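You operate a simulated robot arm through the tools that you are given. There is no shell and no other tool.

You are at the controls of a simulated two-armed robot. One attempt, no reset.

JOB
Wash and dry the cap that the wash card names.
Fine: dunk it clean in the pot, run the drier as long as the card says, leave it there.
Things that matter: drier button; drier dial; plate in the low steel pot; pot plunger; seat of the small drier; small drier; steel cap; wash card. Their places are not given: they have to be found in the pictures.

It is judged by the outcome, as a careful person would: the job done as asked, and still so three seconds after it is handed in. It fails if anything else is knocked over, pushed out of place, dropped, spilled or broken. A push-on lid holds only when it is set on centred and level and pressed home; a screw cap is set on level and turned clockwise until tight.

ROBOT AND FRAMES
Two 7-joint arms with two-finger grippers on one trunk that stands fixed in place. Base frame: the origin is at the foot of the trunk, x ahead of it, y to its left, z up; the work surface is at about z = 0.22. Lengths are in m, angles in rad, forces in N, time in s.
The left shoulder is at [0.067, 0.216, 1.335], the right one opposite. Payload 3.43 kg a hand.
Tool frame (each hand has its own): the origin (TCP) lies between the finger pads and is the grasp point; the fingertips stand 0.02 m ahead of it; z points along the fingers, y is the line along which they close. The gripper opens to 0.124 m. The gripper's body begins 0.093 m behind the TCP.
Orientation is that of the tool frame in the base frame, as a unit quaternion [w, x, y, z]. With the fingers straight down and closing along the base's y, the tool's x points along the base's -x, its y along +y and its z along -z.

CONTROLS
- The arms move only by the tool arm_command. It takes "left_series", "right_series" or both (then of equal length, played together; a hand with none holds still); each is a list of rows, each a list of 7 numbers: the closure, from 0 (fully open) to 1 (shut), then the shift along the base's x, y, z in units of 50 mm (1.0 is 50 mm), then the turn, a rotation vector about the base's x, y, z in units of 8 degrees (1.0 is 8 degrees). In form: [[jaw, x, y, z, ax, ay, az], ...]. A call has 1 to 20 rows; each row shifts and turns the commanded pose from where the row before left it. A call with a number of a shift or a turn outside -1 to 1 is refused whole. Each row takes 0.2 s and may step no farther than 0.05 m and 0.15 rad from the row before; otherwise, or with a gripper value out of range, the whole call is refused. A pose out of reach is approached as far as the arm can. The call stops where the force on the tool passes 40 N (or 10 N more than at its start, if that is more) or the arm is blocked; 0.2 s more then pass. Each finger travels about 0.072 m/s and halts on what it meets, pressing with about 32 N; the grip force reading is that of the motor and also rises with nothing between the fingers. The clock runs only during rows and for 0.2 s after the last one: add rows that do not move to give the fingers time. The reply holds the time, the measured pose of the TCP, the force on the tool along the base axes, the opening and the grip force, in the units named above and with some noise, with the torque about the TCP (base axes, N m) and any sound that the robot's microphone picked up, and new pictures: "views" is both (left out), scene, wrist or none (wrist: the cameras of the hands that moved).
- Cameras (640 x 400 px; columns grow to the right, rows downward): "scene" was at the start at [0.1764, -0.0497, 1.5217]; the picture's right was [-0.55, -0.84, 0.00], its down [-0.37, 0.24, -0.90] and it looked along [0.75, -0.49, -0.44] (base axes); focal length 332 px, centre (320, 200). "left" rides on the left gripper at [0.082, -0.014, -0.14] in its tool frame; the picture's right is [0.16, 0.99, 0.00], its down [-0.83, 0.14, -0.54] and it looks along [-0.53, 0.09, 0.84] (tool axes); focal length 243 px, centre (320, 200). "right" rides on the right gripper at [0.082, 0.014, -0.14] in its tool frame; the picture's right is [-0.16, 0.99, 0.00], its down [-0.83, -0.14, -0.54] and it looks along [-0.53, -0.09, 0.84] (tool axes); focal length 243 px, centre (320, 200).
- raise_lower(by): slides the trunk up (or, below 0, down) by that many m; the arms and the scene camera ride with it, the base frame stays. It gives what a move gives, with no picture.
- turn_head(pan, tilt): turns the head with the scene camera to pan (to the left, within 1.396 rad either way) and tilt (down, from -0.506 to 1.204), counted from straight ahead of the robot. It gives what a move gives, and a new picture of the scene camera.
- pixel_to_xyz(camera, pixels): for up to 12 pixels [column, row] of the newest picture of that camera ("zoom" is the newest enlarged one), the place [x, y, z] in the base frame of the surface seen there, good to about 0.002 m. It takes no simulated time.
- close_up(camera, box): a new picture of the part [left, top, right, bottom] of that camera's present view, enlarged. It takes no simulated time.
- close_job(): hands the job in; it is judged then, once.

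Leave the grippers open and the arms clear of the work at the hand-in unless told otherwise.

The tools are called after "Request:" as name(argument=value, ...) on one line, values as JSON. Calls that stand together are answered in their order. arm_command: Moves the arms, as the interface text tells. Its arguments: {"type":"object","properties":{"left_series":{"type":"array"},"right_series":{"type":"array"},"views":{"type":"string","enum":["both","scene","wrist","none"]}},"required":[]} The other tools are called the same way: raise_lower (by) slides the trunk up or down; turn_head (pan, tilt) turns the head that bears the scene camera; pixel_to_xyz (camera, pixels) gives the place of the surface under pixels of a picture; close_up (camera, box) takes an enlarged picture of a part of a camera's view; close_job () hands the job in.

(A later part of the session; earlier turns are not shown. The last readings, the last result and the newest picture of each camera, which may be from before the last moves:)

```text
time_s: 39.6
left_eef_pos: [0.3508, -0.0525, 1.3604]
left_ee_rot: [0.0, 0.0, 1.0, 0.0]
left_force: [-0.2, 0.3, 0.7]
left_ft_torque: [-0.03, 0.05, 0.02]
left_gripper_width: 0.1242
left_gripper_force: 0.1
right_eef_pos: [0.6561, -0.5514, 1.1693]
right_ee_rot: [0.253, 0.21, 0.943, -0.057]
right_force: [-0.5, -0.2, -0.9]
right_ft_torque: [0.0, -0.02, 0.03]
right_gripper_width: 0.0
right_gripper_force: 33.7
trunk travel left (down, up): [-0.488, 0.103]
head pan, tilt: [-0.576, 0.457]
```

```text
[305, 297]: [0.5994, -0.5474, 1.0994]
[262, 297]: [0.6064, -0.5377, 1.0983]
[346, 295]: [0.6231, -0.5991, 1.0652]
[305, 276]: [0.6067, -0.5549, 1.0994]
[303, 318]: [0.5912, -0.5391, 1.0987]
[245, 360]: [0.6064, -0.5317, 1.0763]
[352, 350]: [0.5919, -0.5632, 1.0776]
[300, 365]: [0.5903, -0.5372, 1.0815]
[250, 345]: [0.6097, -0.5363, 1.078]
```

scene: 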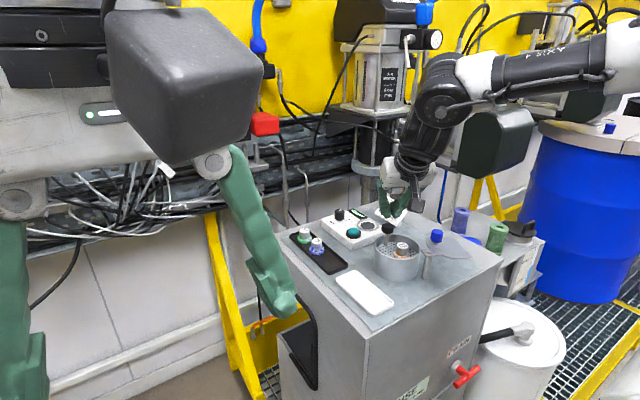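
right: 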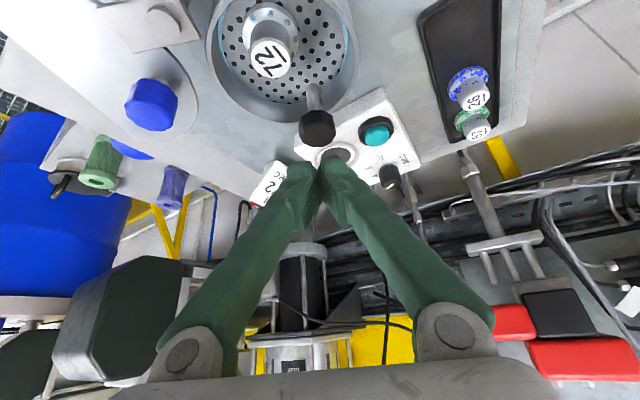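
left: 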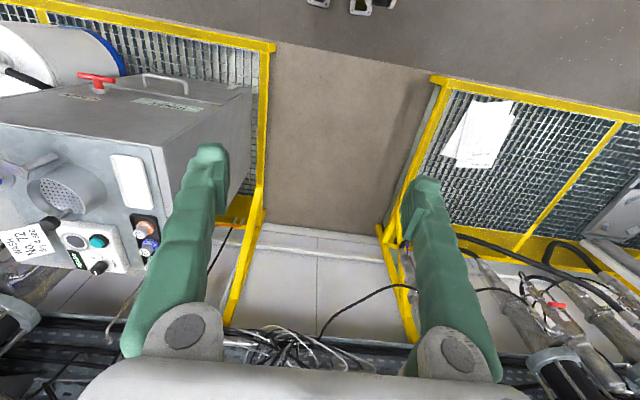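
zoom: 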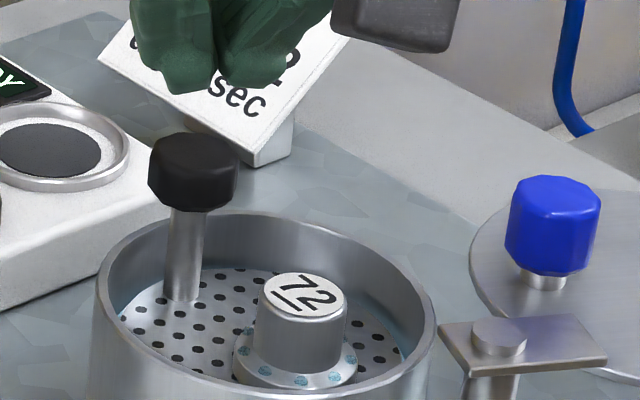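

Cap at about (0.600, -0.547), top 1.099. I go up, open to 45 mm, come back above it and lower to TCP z ≈ 1.125 first.

Request:
arm_command(right_series=[[0.64, 0, 0, 0.8, 0, 0, 0], [0.64, -0.5, 0.04, 0.1, 0, 0, 0], [0.64, -0.6, 0.04, 0, 0, 0, 0], [0.64, 0, 0, -0.6, 0, 0, 0], [0.64, 0, 0, -0.6, 0, 0, 0], [0.64, 0, 0, -0.5, 0, 0, 0], [0.64, 0, 0, 0, 0, 0, 0]])

Request:
close_up(camera="scene", box=[365, 205, 445, 260])

Request:
close_up(camera="right", box=[240, 60, 400, 200])

```text
time_s: 41.2
left_eef_pos: [0.3506, -0.0533, 1.359]
left_ee_rot: [0.0, 0.001, 1.0, 0.0]
left_force: [-0.1, 0.4, 0.2]
left_ft_torque: [-0.05, -0.02, -0.02]
left_gripper_width: 0.1242
left_gripper_force: 0.2
right_eef_pos: [0.601, -0.5499, 1.1316]
right_ee_rot: [0.253, 0.209, 0.943, -0.056]
right_force: [-0.1, -0.2, -0.5]
right_ft_torque: [0.01, 0.0, 0.03]
right_gripper_width: 0.0445
right_gripper_force: 0.0
trunk travel left (down, up): [-0.488, 0.103]
head pan, tilt: [-0.576, 0.457]
```

scene: 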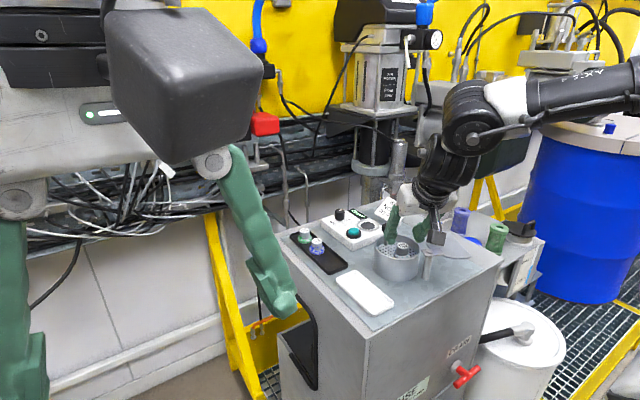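
right: 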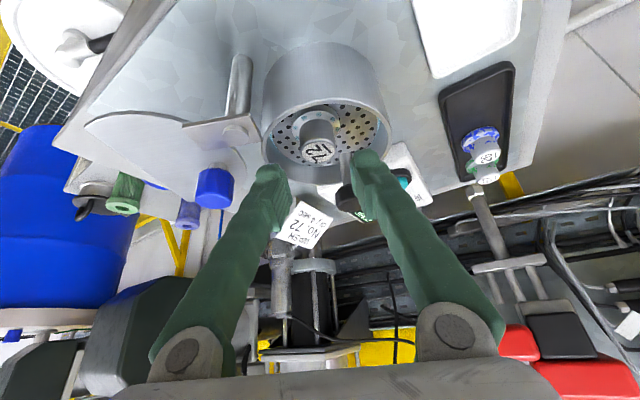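

```text
7.27 times, centred on (405, 232) of scene
```

zoom: 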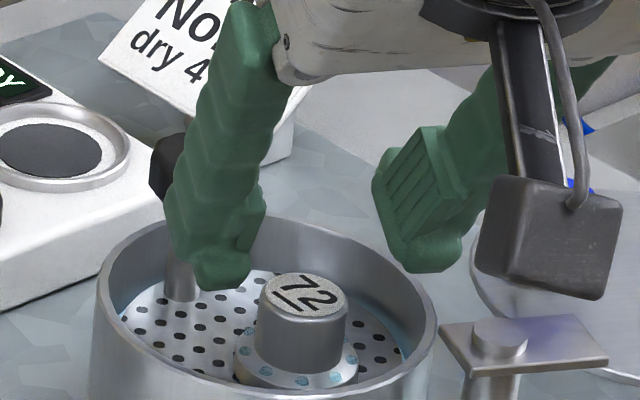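

```text
2.86 times, centred on (320, 130) of right
```

zoom: 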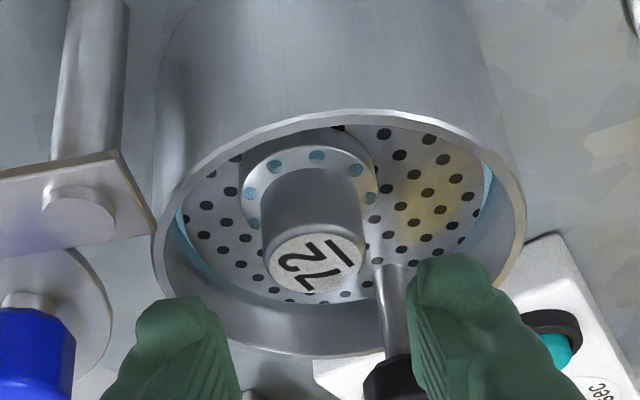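

Cap is centred between the fingers. I lower 26 mm and close on it.

Request:
arm_command(right_series=[[0.64, 0, 0, -0.27, 0, 0, 0], [0.64, 0, 0.03, -0.26, 0, 0, 0], [0.64, 0, 0, 0, 0, 0, 0], [1, 0, 0, 0, 0, 0, 0], [1, 0, 0, 0, 0, 0, 0], [1, 0, 0, 0, 0, 0, 0]], views="none")

Request:
close_up(camera="scene", box=[365, 205, 445, 260])

```text
time_s: 42.6
left_eef_pos: [0.3516, -0.0528, 1.3596]
left_ee_rot: [0.0, 0.0, 1.0, 0.001]
left_force: [-0.2, -0.8, 0.5]
left_ft_torque: [-0.02, -0.01, 0.03]
left_gripper_width: 0.124
left_gripper_force: 0.1
right_eef_pos: [0.6, -0.5472, 1.1039]
right_ee_rot: [0.252, 0.21, 0.943, -0.056]
right_force: [-0.8, 1.0, 0.8]
right_ft_torque: [-0.03, 0.0, 0.02]
right_gripper_width: 0.0253
right_gripper_force: 32.7
trunk travel left (down, up): [-0.488, 0.103]
head pan, tilt: [-0.576, 0.457]
```

```text
7.27 times, centred on (405, 232) of scene
```

zoom: 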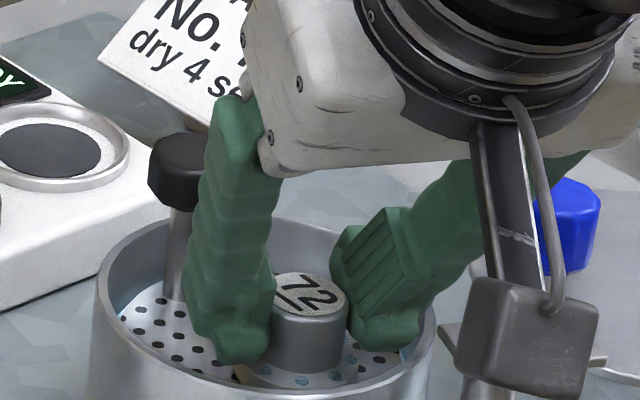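

Gripped. I lift it 95 mm above the pot and look at it.

Request:
arm_command(right_series=[[1, 0, 0, 0.2, 0, 0, 0], [1, 0, 0, 0.5, 0, 0, 0], [1, 0, 0, 0.6, 0, 0, 0], [1, 0, 0, 0.6, 0, 0, 0], [1, 0, 0, 0, 0, 0, 0], [1, 0, 0, 0, 0, 0, 0], [1, 0, 0, 0, 0, 0, 0]])

Request:
close_up(camera="scene", box=[365, 180, 445, 235])

Request:
close_up(camera="right", box=[240, 100, 400, 220])

```text
time_s: 44.2
left_eef_pos: [0.3513, -0.0522, 1.3604]
left_ee_rot: [0.0, 0.0, 1.0, 0.0]
left_force: [0.2, -0.2, -0.5]
left_ft_torque: [0.0, 0.0, -0.03]
left_gripper_width: 0.1239
left_gripper_force: 0.0
right_eef_pos: [0.6009, -0.5483, 1.1998]
right_ee_rot: [0.253, 0.209, 0.943, -0.056]
right_force: [-0.1, -0.2, -1.9]
right_ft_torque: [0.0, 0.01, 0.02]
right_gripper_width: 0.0252
right_gripper_force: 31.7
trunk travel left (down, up): [-0.488, 0.103]
head pan, tilt: [-0.576, 0.457]
```

scene: 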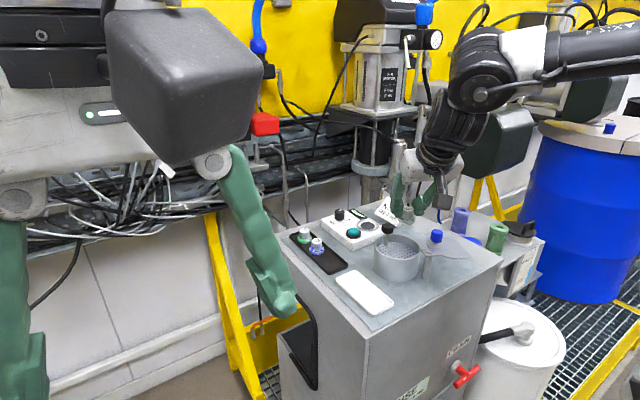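
right: 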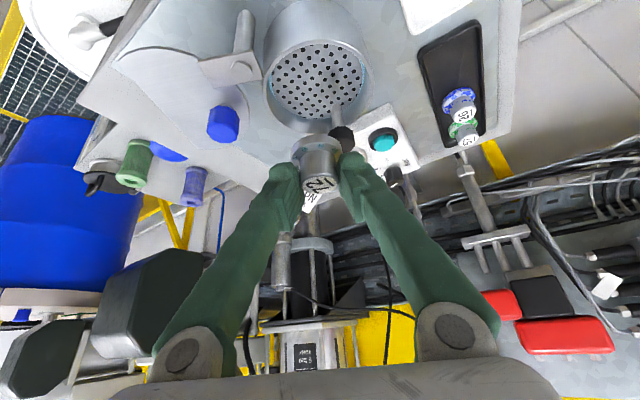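

```text
7.27 times, centred on (405, 208) of scene
```

zoom: 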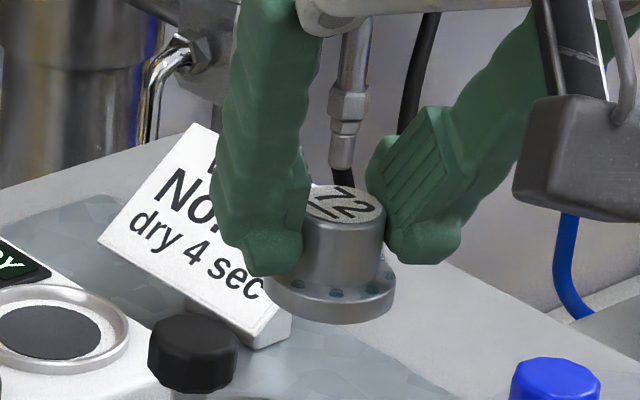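

```text
3.33 times, centred on (320, 160) of right
```

zoom: 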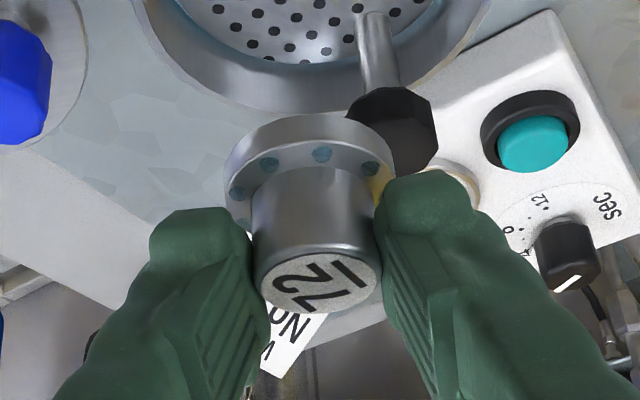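

The cap is clean, wet and level. I measure where the cap sits relative to the TCP, and re-measure the drier seat.

Request:
pixel_to_xyz(camera="zoom", pixels=[[318, 283], [262, 283], [378, 280], [312, 255], [325, 310]])

Request:
close_up(camera="scene", box=[365, 180, 445, 235])

Request:
pixel_to_xyz(camera="zoom", pixels=[[345, 203], [310, 200], [382, 212], [345, 190], [345, 218], [62, 318], [50, 290], [65, 370], [128, 330], [273, 300], [394, 292]])

```text
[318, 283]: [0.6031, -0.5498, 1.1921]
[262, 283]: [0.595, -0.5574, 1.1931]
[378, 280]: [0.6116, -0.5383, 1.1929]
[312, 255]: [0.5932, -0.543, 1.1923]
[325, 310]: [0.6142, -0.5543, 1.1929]
```

```text
7.27 times, centred on (405, 208) of scene
```

zoom: 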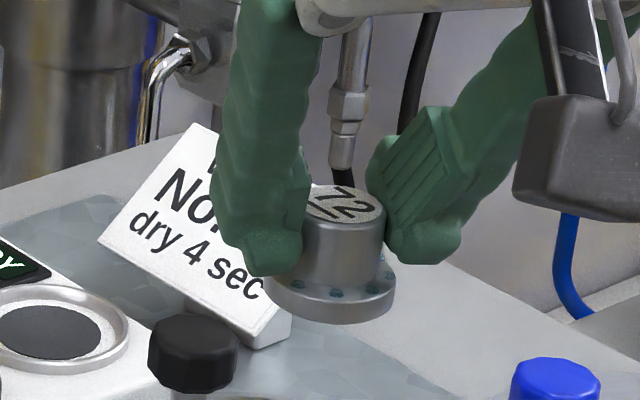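

```text
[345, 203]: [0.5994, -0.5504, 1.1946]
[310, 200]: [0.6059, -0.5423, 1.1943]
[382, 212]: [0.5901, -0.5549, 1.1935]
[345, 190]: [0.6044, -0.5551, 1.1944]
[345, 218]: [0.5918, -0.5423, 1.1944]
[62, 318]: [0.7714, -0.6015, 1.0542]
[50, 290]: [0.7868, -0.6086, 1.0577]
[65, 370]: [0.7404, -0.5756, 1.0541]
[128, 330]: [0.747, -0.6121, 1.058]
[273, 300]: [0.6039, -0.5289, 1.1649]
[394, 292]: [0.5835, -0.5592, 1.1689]
```

Cap axis coincides with the TCP. I carry it over the seat (0.766, -0.590) and lower to z ≈ 1.12.

Request:
arm_command(right_series=[[1, 0.6, -0.15, 0, 0, 0, 0], [1, 0.7, -0.18, 0, 0, 0, 0], [1, 0.7, -0.18, 0, 0, 0, 0], [1, 0.7, -0.18, 0, 0, 0, 0], [1, 0.61, -0.15, 0, 0, 0, 0], [1, 0, 0, -0.5, 0, 0, 0], [1, 0, 0, -0.6, 0, 0, 0], [1, 0, 0, -0.5, 0, 0, 0], [1, 0, 0, 0, 0, 0, 0]])

Request:
close_up(camera="scene", box=[325, 190, 405, 245])

Request:
close_up(camera="right", box=[240, 80, 400, 210])

```text
time_s: 46.2
left_eef_pos: [0.3507, -0.0531, 1.3596]
left_ee_rot: [0.0, 0.0, 1.0, 0.0]
left_force: [1.0, -0.4, -0.6]
left_ft_torque: [-0.01, 0.02, 0.05]
left_gripper_width: 0.1243
left_gripper_force: 0.0
right_eef_pos: [0.7643, -0.5884, 1.1186]
right_ee_rot: [0.254, 0.21, 0.943, -0.055]
right_force: [-0.5, 0.0, -0.8]
right_ft_torque: [-0.03, -0.01, 0.02]
right_gripper_width: 0.0253
right_gripper_force: 32.1
trunk travel left (down, up): [-0.488, 0.103]
head pan, tilt: [-0.576, 0.457]
```

scene: 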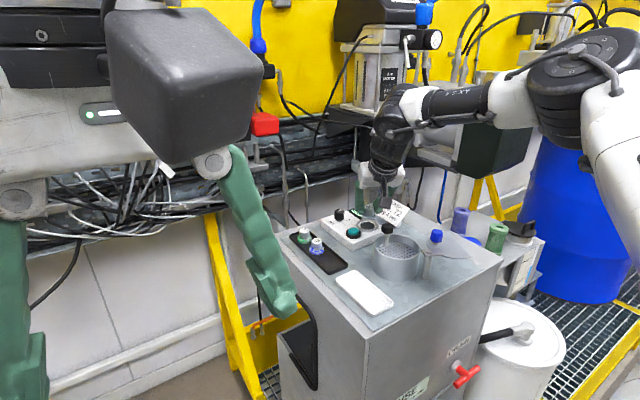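
right: 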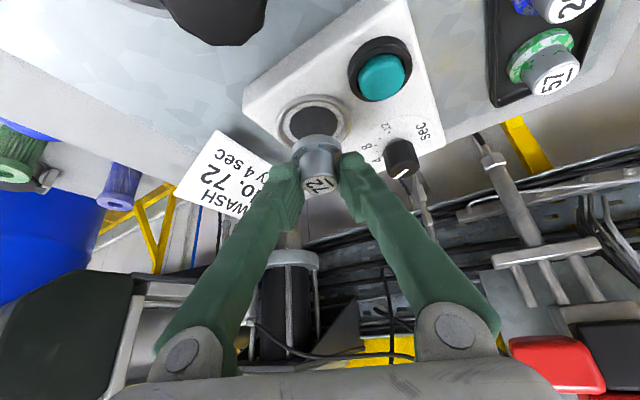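

```text
7.27 times, centred on (365, 218) of scene
```

zoom: 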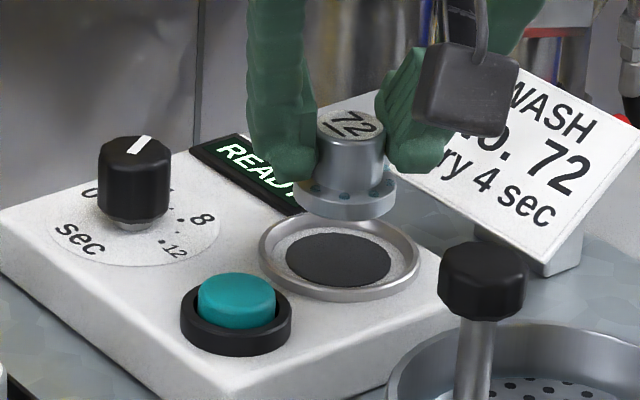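

```text
3.08 times, centred on (320, 145) of right
```

zoom: 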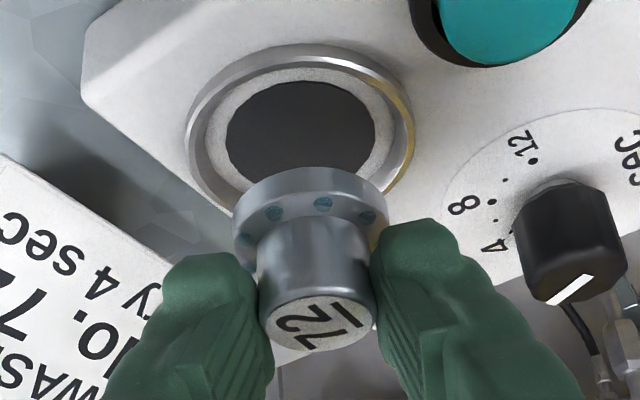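

The cap lines up over the seat. Before lowering, I measure the card's edges against the left finger's clearance.

Request:
close_up(camera="right", box=[160, 100, 320, 230])

Request:
pixel_to_xyz(camera="zoom", pixels=[[180, 110], [215, 105], [290, 150], [340, 180], [75, 300], [310, 210], [345, 260], [380, 265], [330, 310]])

```text
3.08 times, centred on (240, 165) of right
```

zoom: 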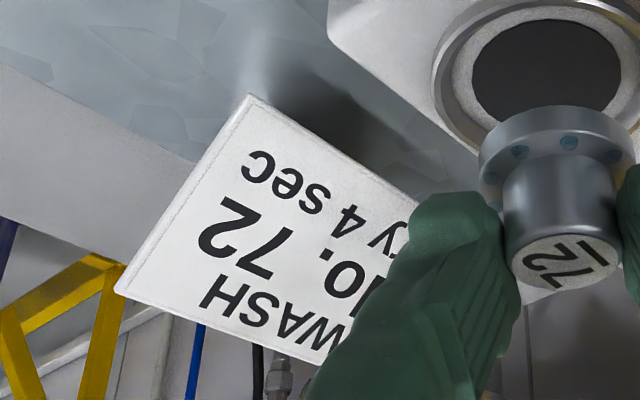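

```text
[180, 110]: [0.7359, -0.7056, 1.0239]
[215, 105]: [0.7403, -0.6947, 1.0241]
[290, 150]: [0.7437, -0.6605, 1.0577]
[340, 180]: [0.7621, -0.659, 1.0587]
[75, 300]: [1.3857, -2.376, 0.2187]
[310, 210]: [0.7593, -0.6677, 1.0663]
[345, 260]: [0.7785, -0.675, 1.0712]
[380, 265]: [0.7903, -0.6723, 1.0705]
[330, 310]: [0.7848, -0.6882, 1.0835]
```

Card is ~35 mm clear of the finger. I lower 25 mm to just above the seat.

Request:
arm_command(right_series=[[1, 0.03, -0.03, -0.25, 0, 0, 0], [1, 0, 0, -0.2, 0, 0, 0], [1, 0, 0, -0.04, 0, 0, 0], [1, 0, 0, 0, 0, 0, 0]], views="wrist")

Request:
close_up(camera="scene", box=[335, 200, 395, 241])

Request:
close_up(camera="right", box=[260, 90, 380, 200])

```text
time_s: 47.2
left_eef_pos: [0.3501, -0.0539, 1.3596]
left_ee_rot: [0.0, 0.001, 1.0, 0.0]
left_force: [-0.4, -0.4, 0.5]
left_ft_torque: [-0.01, 0.01, 0.03]
left_gripper_width: 0.1241
left_gripper_force: 0.1
right_eef_pos: [0.7678, -0.5901, 1.0938]
right_ee_rot: [0.253, 0.209, 0.943, -0.056]
right_force: [0.9, 0.2, -0.9]
right_ft_torque: [-0.01, 0.0, -0.03]
right_gripper_width: 0.0249
right_gripper_force: 32.2
trunk travel left (down, up): [-0.488, 0.103]
head pan, tilt: [-0.576, 0.457]
```

right: 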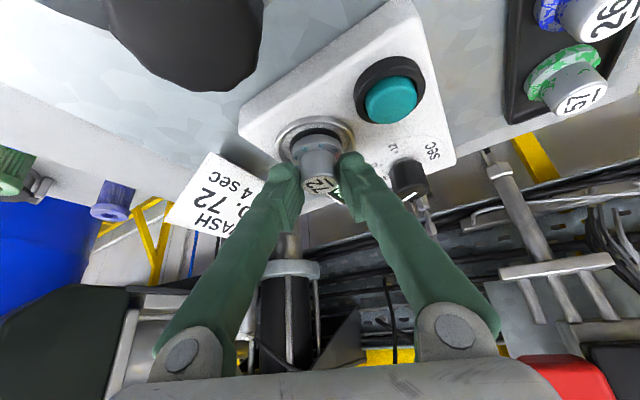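

```text
9.76 times, centred on (365, 220) of scene
```

zoom: 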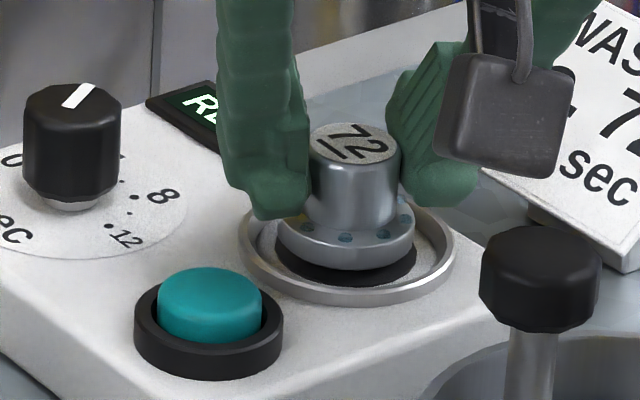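

```text
3.64 times, centred on (320, 145) of right
```

zoom: 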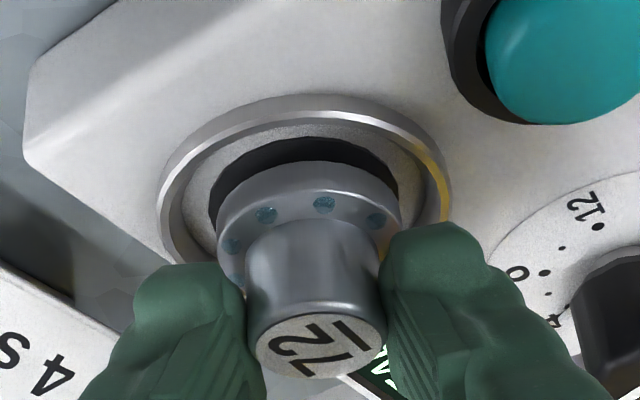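

Well centred over the dark disc. I lower in 1 mm steps to touch down.

Request:
arm_command(right_series=[[1, 0, 0, -0.03, 0, 0, 0], [1, 0, 0, -0.02, 0, 0, 0], [1, 0, 0, -0.02, 0, 0, 0], [1, 0, 0, 0, 0, 0, 0]], views="none")

Request:
close_up(camera="scene", box=[335, 200, 395, 241])

```text
time_s: 48.2
left_eef_pos: [0.3518, -0.0528, 1.3583]
left_ee_rot: [0.0, 0.0, 1.0, 0.001]
left_force: [0.2, 0.0, 0.1]
left_ft_torque: [-0.02, -0.02, -0.01]
left_gripper_width: 0.124
left_gripper_force: 0.0
right_eef_pos: [0.7661, -0.5907, 1.0895]
right_ee_rot: [0.253, 0.21, 0.943, -0.056]
right_force: [0.2, -0.6, -1.2]
right_ft_torque: [0.02, -0.02, -0.01]
right_gripper_width: 0.0252
right_gripper_force: 31.8
trunk travel left (down, up): [-0.488, 0.103]
head pan, tilt: [-0.576, 0.457]
```

```text
9.76 times, centred on (365, 220) of scene
```

zoom: 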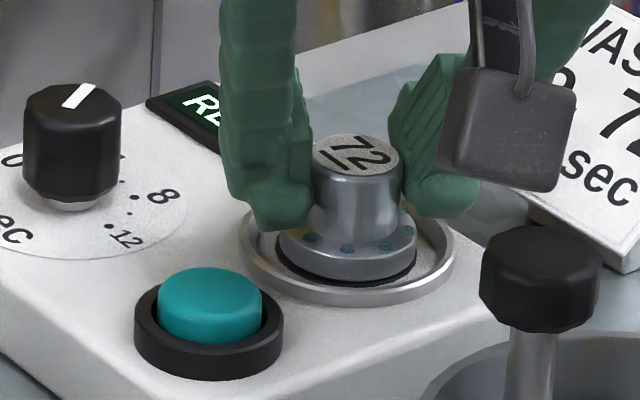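

Nearly down (about 1 mm of dark disc still shows under the flange). Another 1.5 mm.

Request:
arm_command(right_series=[[1, 0, 0, -0.015, 0, 0, 0], [1, 0, 0, -0.015, 0, 0, 0], [1, 0, 0, 0, 0, 0, 0]], views="none")

Request:
close_up(camera="scene", box=[335, 200, 395, 241])

```text
time_s: 49.0
left_eef_pos: [0.3513, -0.0527, 1.3591]
left_ee_rot: [0.0, 0.0, 1.0, 0.0]
left_force: [0.1, 0.1, 0.6]
left_ft_torque: [-0.02, 0.01, -0.02]
left_gripper_width: 0.1239
left_gripper_force: 0.0
right_eef_pos: [0.7671, -0.5911, 1.0892]
right_ee_rot: [0.254, 0.21, 0.942, -0.057]
right_force: [0.4, -0.4, -0.6]
right_ft_torque: [-0.05, -0.02, -0.03]
right_gripper_width: 0.0253
right_gripper_force: 32.1
trunk travel left (down, up): [-0.488, 0.103]
head pan, tilt: [-0.576, 0.457]
```

```text
9.76 times, centred on (365, 220) of scene
```

zoom: 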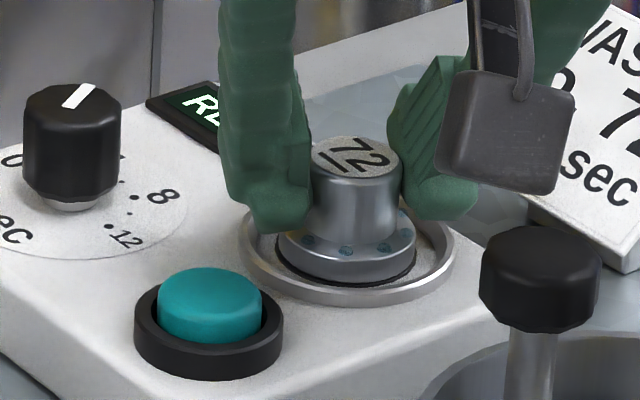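

Still no contact force; another 1.5 mm.

Request:
arm_command(right_series=[[1, 0, 0, -0.015, 0, 0, 0], [1, 0, 0, -0.015, 0, 0, 0], [1, 0, 0, 0, 0, 0, 0]], views="none")

Request:
close_up(camera="scene", box=[335, 200, 395, 241])

```text
time_s: 49.8
left_eef_pos: [0.3505, -0.0523, 1.3599]
left_ee_rot: [0.0, 0.0, 1.0, -0.001]
left_force: [0.0, -0.2, -0.9]
left_ft_torque: [0.01, 0.0, 0.01]
left_gripper_width: 0.1238
left_gripper_force: 0.0
right_eef_pos: [0.7658, -0.5899, 1.0896]
right_ee_rot: [0.255, 0.209, 0.942, -0.056]
right_force: [0.5, -3.0, 8.9]
right_ft_torque: [-0.23, 0.05, 0.08]
right_gripper_width: 0.025
right_gripper_force: 31.7
trunk travel left (down, up): [-0.488, 0.103]
head pan, tilt: [-0.576, 0.457]
```

```text
9.76 times, centred on (365, 220) of scene
```

zoom: 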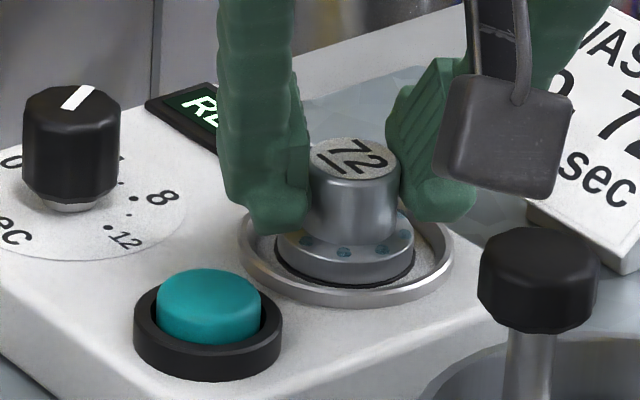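

Contact (about 9 N). I ease up a hair, open to 45 mm, and rise straight up.

Request:
arm_command(right_series=[[1, 0, 0, 0.012, 0, 0, 0], [0.64, 0, 0, 0, 0, 0, 0], [0.64, 0, 0, 0, 0, 0, 0], [0.64, 0, 0, 0.1, 0, 0, 0], [0.64, 0, 0, 0.4, 0, 0, 0], [0.64, 0, 0, 0.8, 0, 0, 0], [0.64, 0, 0, 0.5, 0, 0, 0], [0.64, 0, 0, 0, 0, 0, 0]])

Request:
close_up(camera="scene", box=[335, 200, 395, 241])

Request:
close_up(camera="right", box=[240, 40, 420, 180])

Request:
pixel_to_xyz(camera="zoom", pixels=[[320, 200], [440, 150]])

```text
time_s: 51.6
left_eef_pos: [0.3504, -0.0524, 1.36]
left_ee_rot: [0.0, -0.001, 1.0, -0.001]
left_force: [1.0, 0.1, 0.2]
left_ft_torque: [0.02, 0.02, -0.02]
left_gripper_width: 0.1239
left_gripper_force: 0.1
right_eef_pos: [0.7657, -0.5932, 1.1766]
right_ee_rot: [0.254, 0.21, 0.943, -0.056]
right_force: [0.2, -1.1, 0.2]
right_ft_torque: [-0.02, 0.01, 0.0]
right_gripper_width: 0.0444
right_gripper_force: 0.0
trunk travel left (down, up): [-0.488, 0.103]
head pan, tilt: [-0.576, 0.457]
```

scene: 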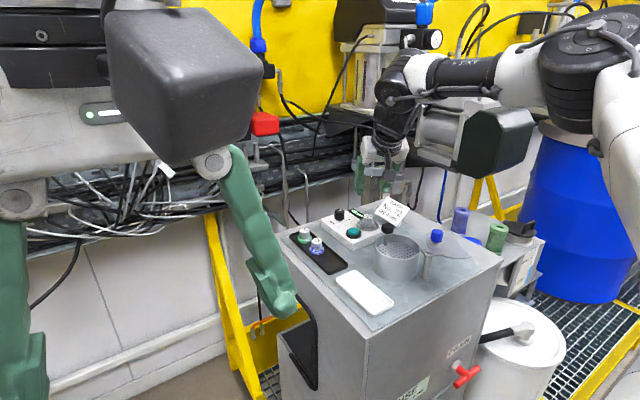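
right: 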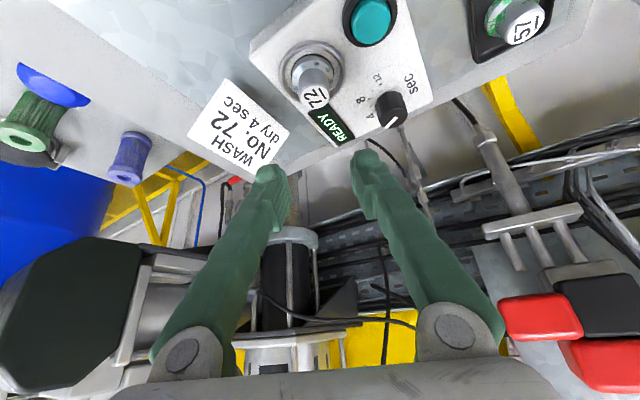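

```text
9.76 times, centred on (365, 220) of scene
```

zoom: 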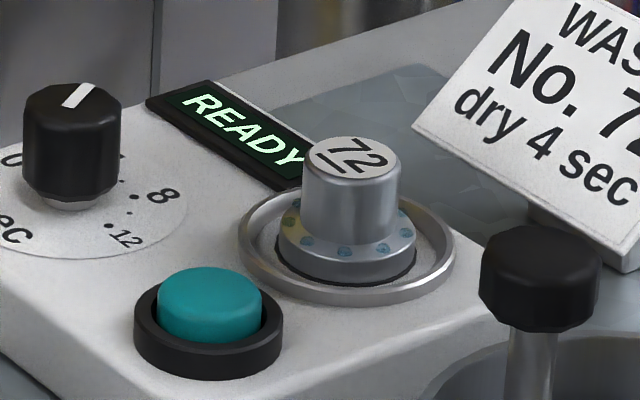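

```text
2.86 times, centred on (330, 110) of right
```

zoom: 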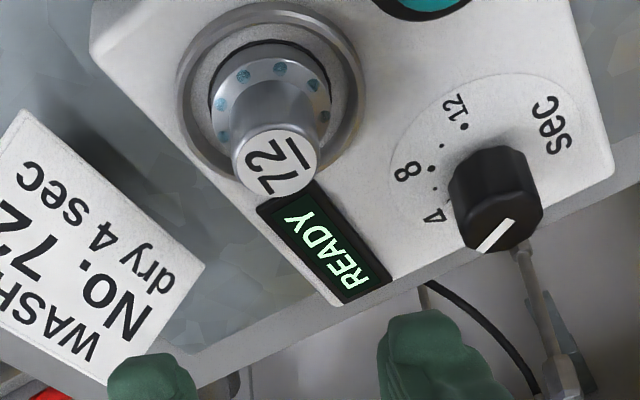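

```text
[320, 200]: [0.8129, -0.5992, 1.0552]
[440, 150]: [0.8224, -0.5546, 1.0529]
```

Cap is seated, centred inside the ring. Before pressing the button I check the pointer once more with a tight zoom on the dial from this angle.

Request:
close_up(camera="right", box=[350, 60, 430, 135])

Request:
pixel_to_xyz(camera="right", pixels=[[370, 20], [356, 20], [385, 18], [370, 8], [370, 40], [360, 36]])

```text
5.33 times, centred on (390, 98) of right
```

zoom: 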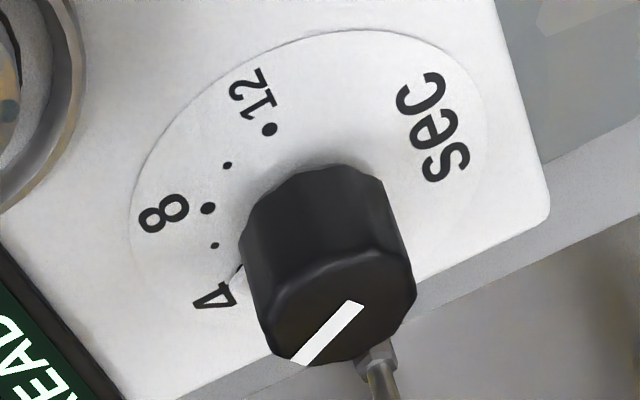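

```text
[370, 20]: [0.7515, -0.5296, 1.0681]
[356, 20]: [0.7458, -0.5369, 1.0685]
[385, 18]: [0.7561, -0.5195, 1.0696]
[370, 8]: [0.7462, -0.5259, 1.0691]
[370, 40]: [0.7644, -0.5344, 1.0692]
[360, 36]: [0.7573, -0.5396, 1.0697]
```

Pointer reads ≈58–60°, i.e. 4 s. Next the teal button at about (0.750, -0.5285), top z 1.070: I close the fingers and hover above it.

Request:
arm_command(right_series=[[1, 0, 0, 0, 0, 0, 0], [1, -0.1, 0.61, 0, 0, 0, 0], [1, -0.1, 0.6, 0, 0, 0, 0], [1, 0, 0, -0.6, 0, 0, 0], [1, 0, 0, -0.7, 0, 0, 0], [1, 0, 0, 0, 0, 0, 0]])

Request:
close_up(camera="scene", box=[325, 200, 395, 245])

Request:
close_up(camera="right", box=[240, 80, 400, 200])

```text
time_s: 53.0
left_eef_pos: [0.3503, -0.053, 1.3609]
left_ee_rot: [0.0, 0.0, 1.0, 0.0]
left_force: [0.1, -0.6, 0.2]
left_ft_torque: [0.02, -0.01, -0.03]
left_gripper_width: 0.1238
left_gripper_force: 0.0
right_eef_pos: [0.7586, -0.5299, 1.1144]
right_ee_rot: [0.254, 0.21, 0.943, -0.056]
right_force: [0.3, 0.0, -0.4]
right_ft_torque: [-0.02, 0.03, -0.03]
right_gripper_width: 0.0
right_gripper_force: 31.8
trunk travel left (down, up): [-0.488, 0.103]
head pan, tilt: [-0.576, 0.457]
```

scene: 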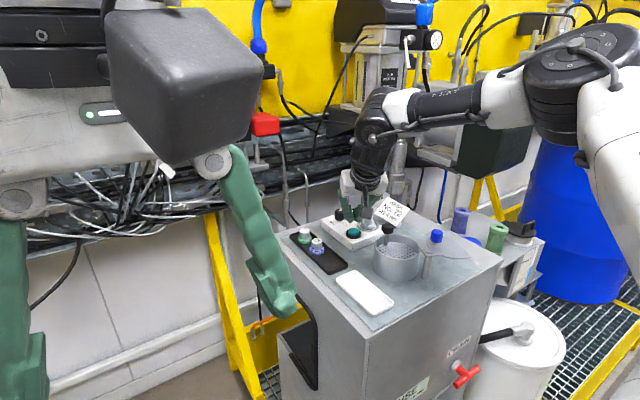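
right: 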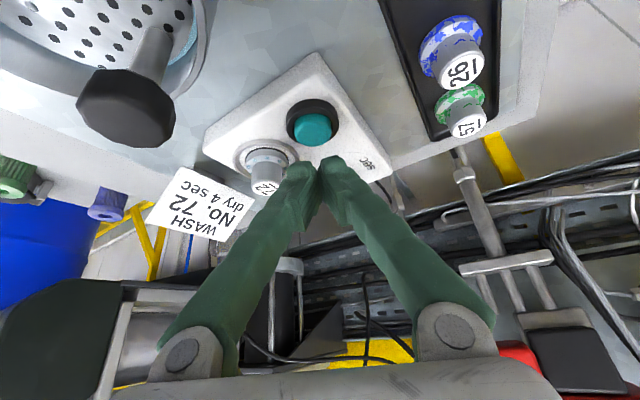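

```text
8.89 times, centred on (360, 222) of scene
```

zoom: 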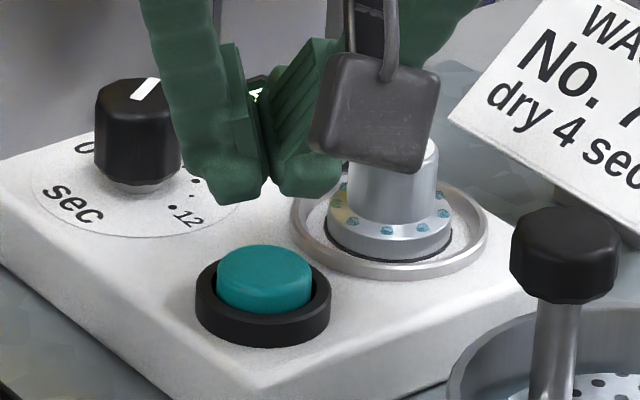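

```text
3.33 times, centred on (320, 140) of right
```

zoom: 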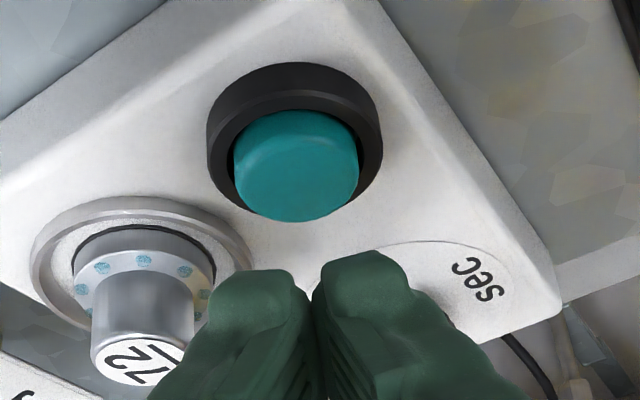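

I measure the fingertip edge relative to the button to line them up.

Request:
pixel_to_xyz(camera="zoom", pixels=[[275, 275], [360, 258], [290, 285], [345, 275], [297, 170], [240, 180], [355, 180], [297, 205]])

Request:
close_up(camera="scene", box=[325, 200, 395, 245])

Request:
pixel_to_xyz(camera="zoom", pixels=[[235, 200], [300, 195], [240, 185], [295, 180], [265, 265], [265, 180], [210, 190]])

```text
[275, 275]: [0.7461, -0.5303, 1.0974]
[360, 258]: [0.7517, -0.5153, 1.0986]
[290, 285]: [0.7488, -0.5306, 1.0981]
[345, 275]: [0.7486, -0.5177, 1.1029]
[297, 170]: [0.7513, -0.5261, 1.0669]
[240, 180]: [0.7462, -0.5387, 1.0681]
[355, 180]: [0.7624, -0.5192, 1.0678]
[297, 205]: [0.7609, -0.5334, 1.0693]
```

```text
8.89 times, centred on (360, 222) of scene
```

zoom: 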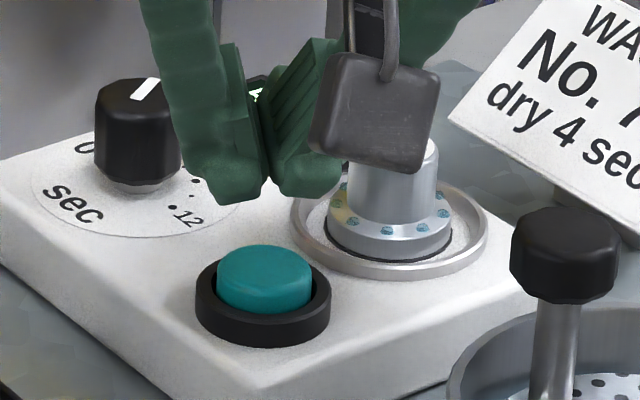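

```text
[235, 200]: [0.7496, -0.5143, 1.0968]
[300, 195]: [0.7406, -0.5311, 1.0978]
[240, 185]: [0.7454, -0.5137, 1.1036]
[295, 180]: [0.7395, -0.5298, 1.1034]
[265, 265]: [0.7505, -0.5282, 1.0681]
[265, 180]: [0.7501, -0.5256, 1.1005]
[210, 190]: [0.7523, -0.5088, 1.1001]
```

Tip is lined up over the button. I lower 15 mm, then 2 mm steps, watching force and the display.

Request:
arm_command(right_series=[[1, 0, -0.03, -0.3, 0, 0, 0], [1, 0, 0, -0.04, 0, 0, 0], [1, 0, 0, -0.04, 0, 0, 0], [1, 0, 0, 0, 0, 0, 0]], views="none")

Request:
close_up(camera="scene", box=[325, 200, 395, 245])

```text
time_s: 54.0
left_eef_pos: [0.3506, -0.0525, 1.3592]
left_ee_rot: [0.0, 0.0, 1.0, 0.0]
left_force: [0.8, 0.4, -0.7]
left_ft_torque: [0.01, 0.01, 0.01]
left_gripper_width: 0.1239
left_gripper_force: 0.1
right_eef_pos: [0.7559, -0.5319, 1.0927]
right_ee_rot: [0.254, 0.21, 0.942, -0.057]
right_force: [-0.2, 0.4, 0.5]
right_ft_torque: [-0.02, 0.0, 0.0]
right_gripper_width: 0.0001
right_gripper_force: 32.0
trunk travel left (down, up): [-0.488, 0.103]
head pan, tilt: [-0.576, 0.457]
```

```text
8.89 times, centred on (360, 222) of scene
```

zoom: 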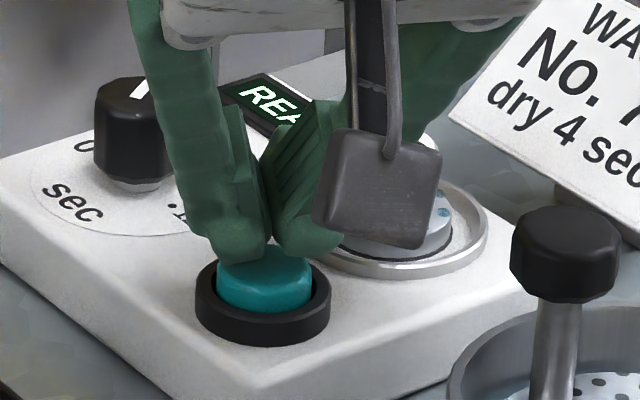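

Tip is just at the button. Two more 2 mm steps.

Request:
arm_command(right_series=[[1, 0, 0, -0.04, 0, 0, 0], [1, 0, 0, -0.04, 0, 0, 0]], views="none")

Request:
close_up(camera="scene", box=[325, 200, 395, 245])

```text
time_s: 54.6
left_eef_pos: [0.3517, -0.0524, 1.3603]
left_ee_rot: [0.0, 0.0, 1.0, 0.0]
left_force: [0.1, -0.3, 0.1]
left_ft_torque: [-0.03, -0.01, 0.03]
left_gripper_width: 0.1241
left_gripper_force: 0.1
right_eef_pos: [0.7573, -0.5324, 1.0892]
right_ee_rot: [0.253, 0.21, 0.943, -0.056]
right_force: [0.3, 0.4, -1.0]
right_ft_torque: [0.01, -0.03, -0.03]
right_gripper_width: 0.0
right_gripper_force: 32.2
trunk travel left (down, up): [-0.488, 0.103]
head pan, tilt: [-0.576, 0.457]
```

```text
8.89 times, centred on (360, 222) of scene
```

zoom: 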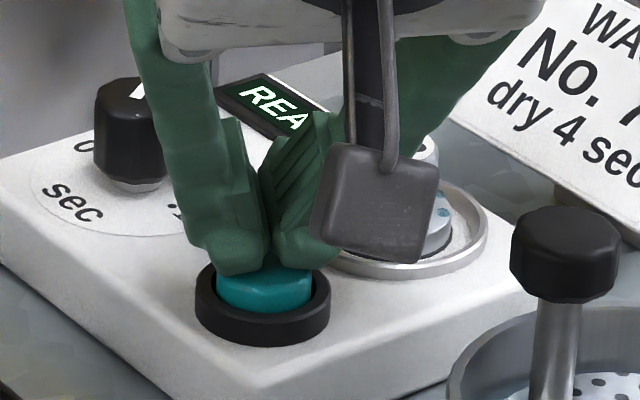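

No force yet; I measure the tip's height and place now.

Request:
pixel_to_xyz(camera="zoom", pixels=[[235, 268], [300, 262], [225, 255], [310, 250], [265, 285], [240, 285], [290, 285], [265, 245]])

Request:
close_up(camera="right", box=[240, 80, 400, 200])

```text
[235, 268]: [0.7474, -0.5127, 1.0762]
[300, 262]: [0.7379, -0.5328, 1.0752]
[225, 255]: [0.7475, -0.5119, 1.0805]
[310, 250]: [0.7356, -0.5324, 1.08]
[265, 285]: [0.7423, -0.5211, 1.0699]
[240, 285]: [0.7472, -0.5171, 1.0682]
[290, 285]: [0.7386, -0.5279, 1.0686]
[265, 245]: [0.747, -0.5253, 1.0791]
```

```text
3.33 times, centred on (320, 140) of right
```

zoom: 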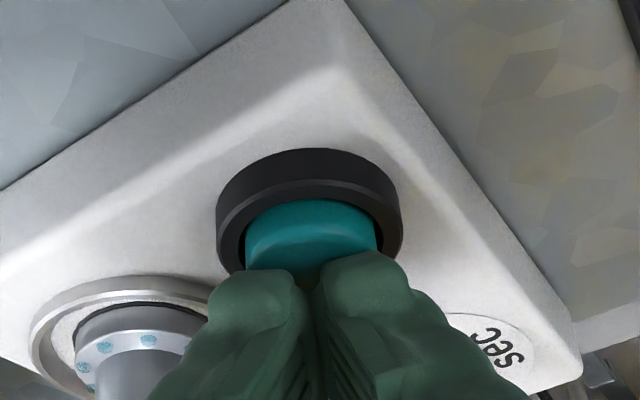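

Tip edge is still a few mm above the button. I continue down in 2 mm steps.

Request:
arm_command(right_series=[[1, 0, 0, -0.04, 0, 0, 0], [1, 0, 0, -0.04, 0, 0, 0]], views="none")

Request:
close_up(camera="scene", box=[325, 200, 395, 245])

```text
time_s: 55.2
left_eef_pos: [0.3511, -0.0531, 1.3589]
left_ee_rot: [0.0, 0.0, 1.0, 0.0]
left_force: [0.0, 1.5, 0.1]
left_ft_torque: [0.01, 0.01, -0.01]
left_gripper_width: 0.1237
left_gripper_force: 0.0
right_eef_pos: [0.7578, -0.5317, 1.0858]
right_ee_rot: [0.254, 0.209, 0.943, -0.056]
right_force: [-0.4, -0.4, 1.2]
right_ft_torque: [-0.02, 0.03, -0.01]
right_gripper_width: 0.0061
right_gripper_force: 34.3
trunk travel left (down, up): [-0.488, 0.103]
head pan, tilt: [-0.576, 0.457]
```

```text
8.89 times, centred on (360, 222) of scene
```

zoom: 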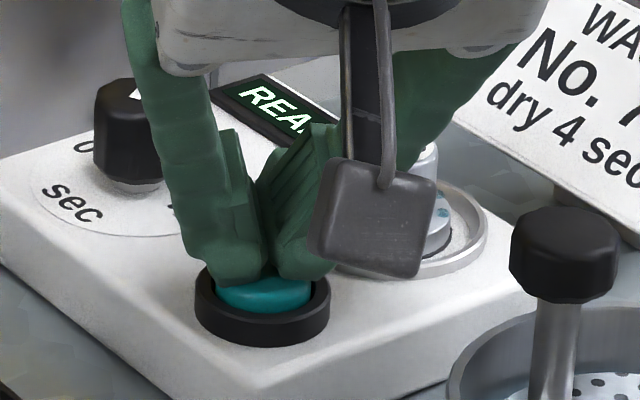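

Contact begins (grip pushed to 6 mm). Press on in 1.5 mm steps.

Request:
arm_command(right_series=[[1, 0, 0, -0.03, 0, 0, 0], [1, 0, 0, -0.03, 0, 0, 0]], views="none")

Request:
close_up(camera="scene", box=[325, 200, 395, 245])

```text
time_s: 55.8
left_eef_pos: [0.3506, -0.0527, 1.3589]
left_ee_rot: [0.0, -0.001, 1.0, 0.0]
left_force: [0.8, -0.8, -0.8]
left_ft_torque: [-0.05, 0.03, 0.02]
left_gripper_width: 0.124
left_gripper_force: 0.2
right_eef_pos: [0.7577, -0.5314, 1.0828]
right_ee_rot: [0.253, 0.209, 0.943, -0.056]
right_force: [1.3, -0.4, 2.9]
right_ft_torque: [-0.01, -0.01, -0.02]
right_gripper_width: 0.0063
right_gripper_force: 34.0
trunk travel left (down, up): [-0.488, 0.103]
head pan, tilt: [-0.576, 0.457]
heard: click
```

```text
8.89 times, centred on (360, 222) of scene
```

zoom: 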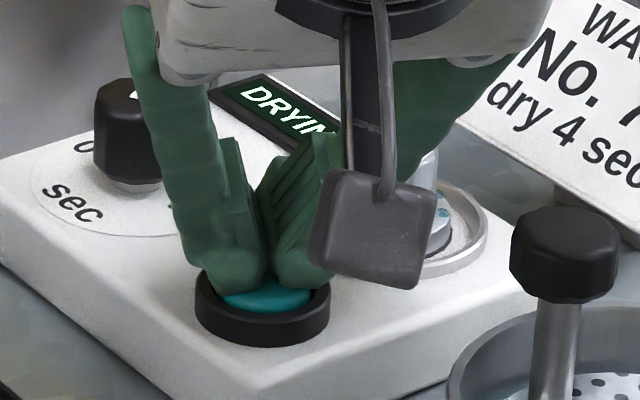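

Click heard and the display shows "DRYING". I lift straight off the button and clear.

Request:
arm_command(right_series=[[1, 0, 0, 0.4, 0, 0, 0], [1, 0, 0, 0.7, 0, 0, 0], [1, 0, 0, 0.7, 0, 0, 0], [1, 0, 0, 0.5, 0, 0, 0], [1, 0, 0, 0, 0, 0, 0]])

Request:
close_up(camera="scene", box=[325, 195, 405, 250])

```text
time_s: 57.0
left_eef_pos: [0.3506, -0.0533, 1.3596]
left_ee_rot: [0.0, 0.0, 1.0, 0.001]
left_force: [0.3, -0.3, 0.2]
left_ft_torque: [-0.01, 0.0, 0.03]
left_gripper_width: 0.1241
left_gripper_force: 0.1
right_eef_pos: [0.7563, -0.5328, 1.1985]
right_ee_rot: [0.253, 0.21, 0.943, -0.057]
right_force: [0.2, 0.3, -0.5]
right_ft_torque: [0.0, 0.0, 0.0]
right_gripper_width: 0.0001
right_gripper_force: 34.6
trunk travel left (down, up): [-0.488, 0.103]
head pan, tilt: [-0.576, 0.457]
```

scene: 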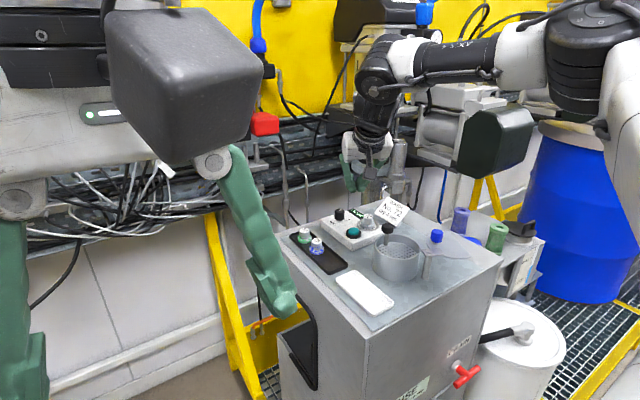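
right: 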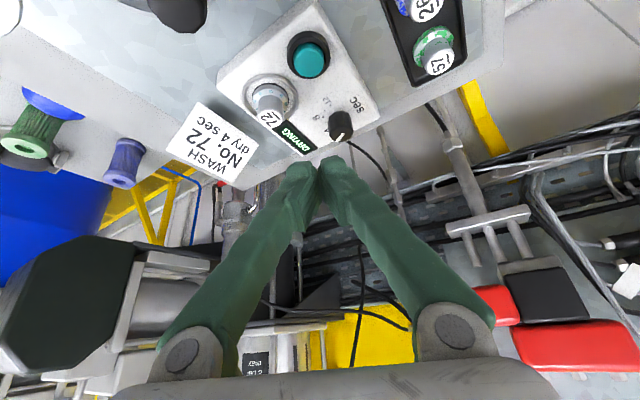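

```text
7.27 times, centred on (365, 222) of scene
```

zoom: 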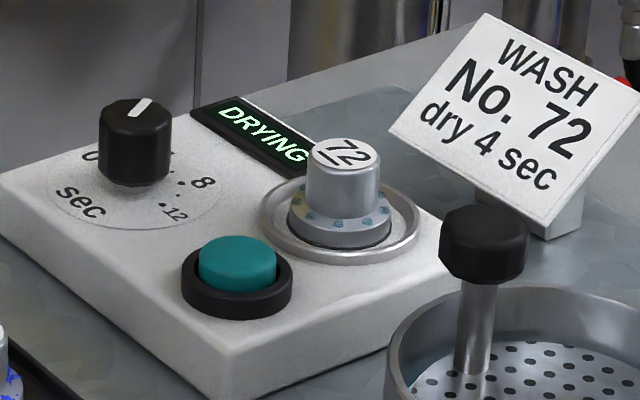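

Drying is running. While it runs I retreat the hand back and up, opening the fingers away from the work.

Request:
arm_command(right_series=[[1, -0.5, 0, 0.5, 0, 0, 0], [1, -0.8, 0, 0.2, 0, 0, 0], [0.6, -0.9, 0, 0, 0, 0, 0], [0.6, -0.9, 0, 0, 0, 0, 0], [0.3, -0.9, 0, 0, 0, 0, 0], [0, -0.9, 0, 0, 0, 0, 0], [0, 0, 0, 0, 0, 0, 0], [0, 0, 0, 0, 0, 0, 0]])

Request:
close_up(camera="scene", box=[325, 195, 405, 250])

```text
time_s: 58.8
left_eef_pos: [0.3517, -0.0523, 1.3598]
left_ee_rot: [0.0, 0.0, 1.0, 0.0]
left_force: [-0.2, -0.1, 0.2]
left_ft_torque: [0.03, 0.01, 0.05]
left_gripper_width: 0.124
left_gripper_force: 0.1
right_eef_pos: [0.5117, -0.5323, 1.2322]
right_ee_rot: [0.253, 0.21, 0.943, -0.057]
right_force: [0.3, 0.1, -0.3]
right_ft_torque: [0.02, -0.03, 0.01]
right_gripper_width: 0.1241
right_gripper_force: 0.1
trunk travel left (down, up): [-0.488, 0.103]
head pan, tilt: [-0.576, 0.457]
```

scene: 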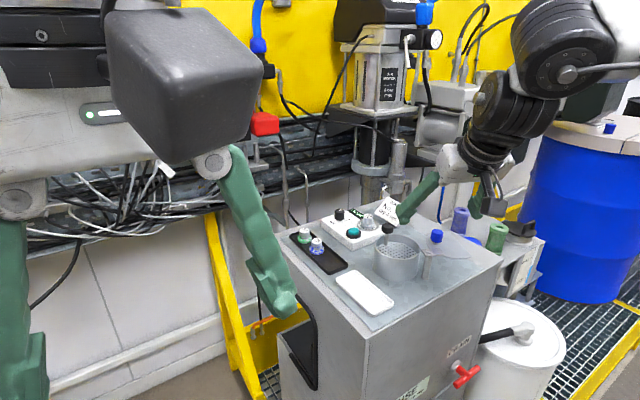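
right: 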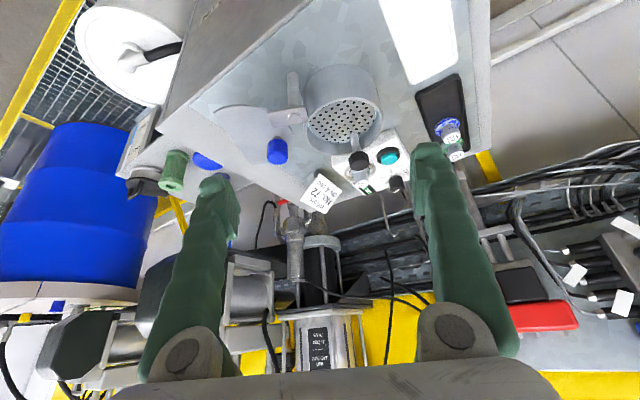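

```text
7.27 times, centred on (365, 222) of scene
```

zoom: 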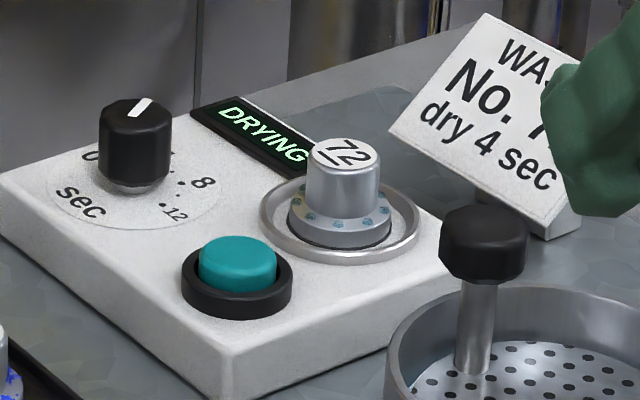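

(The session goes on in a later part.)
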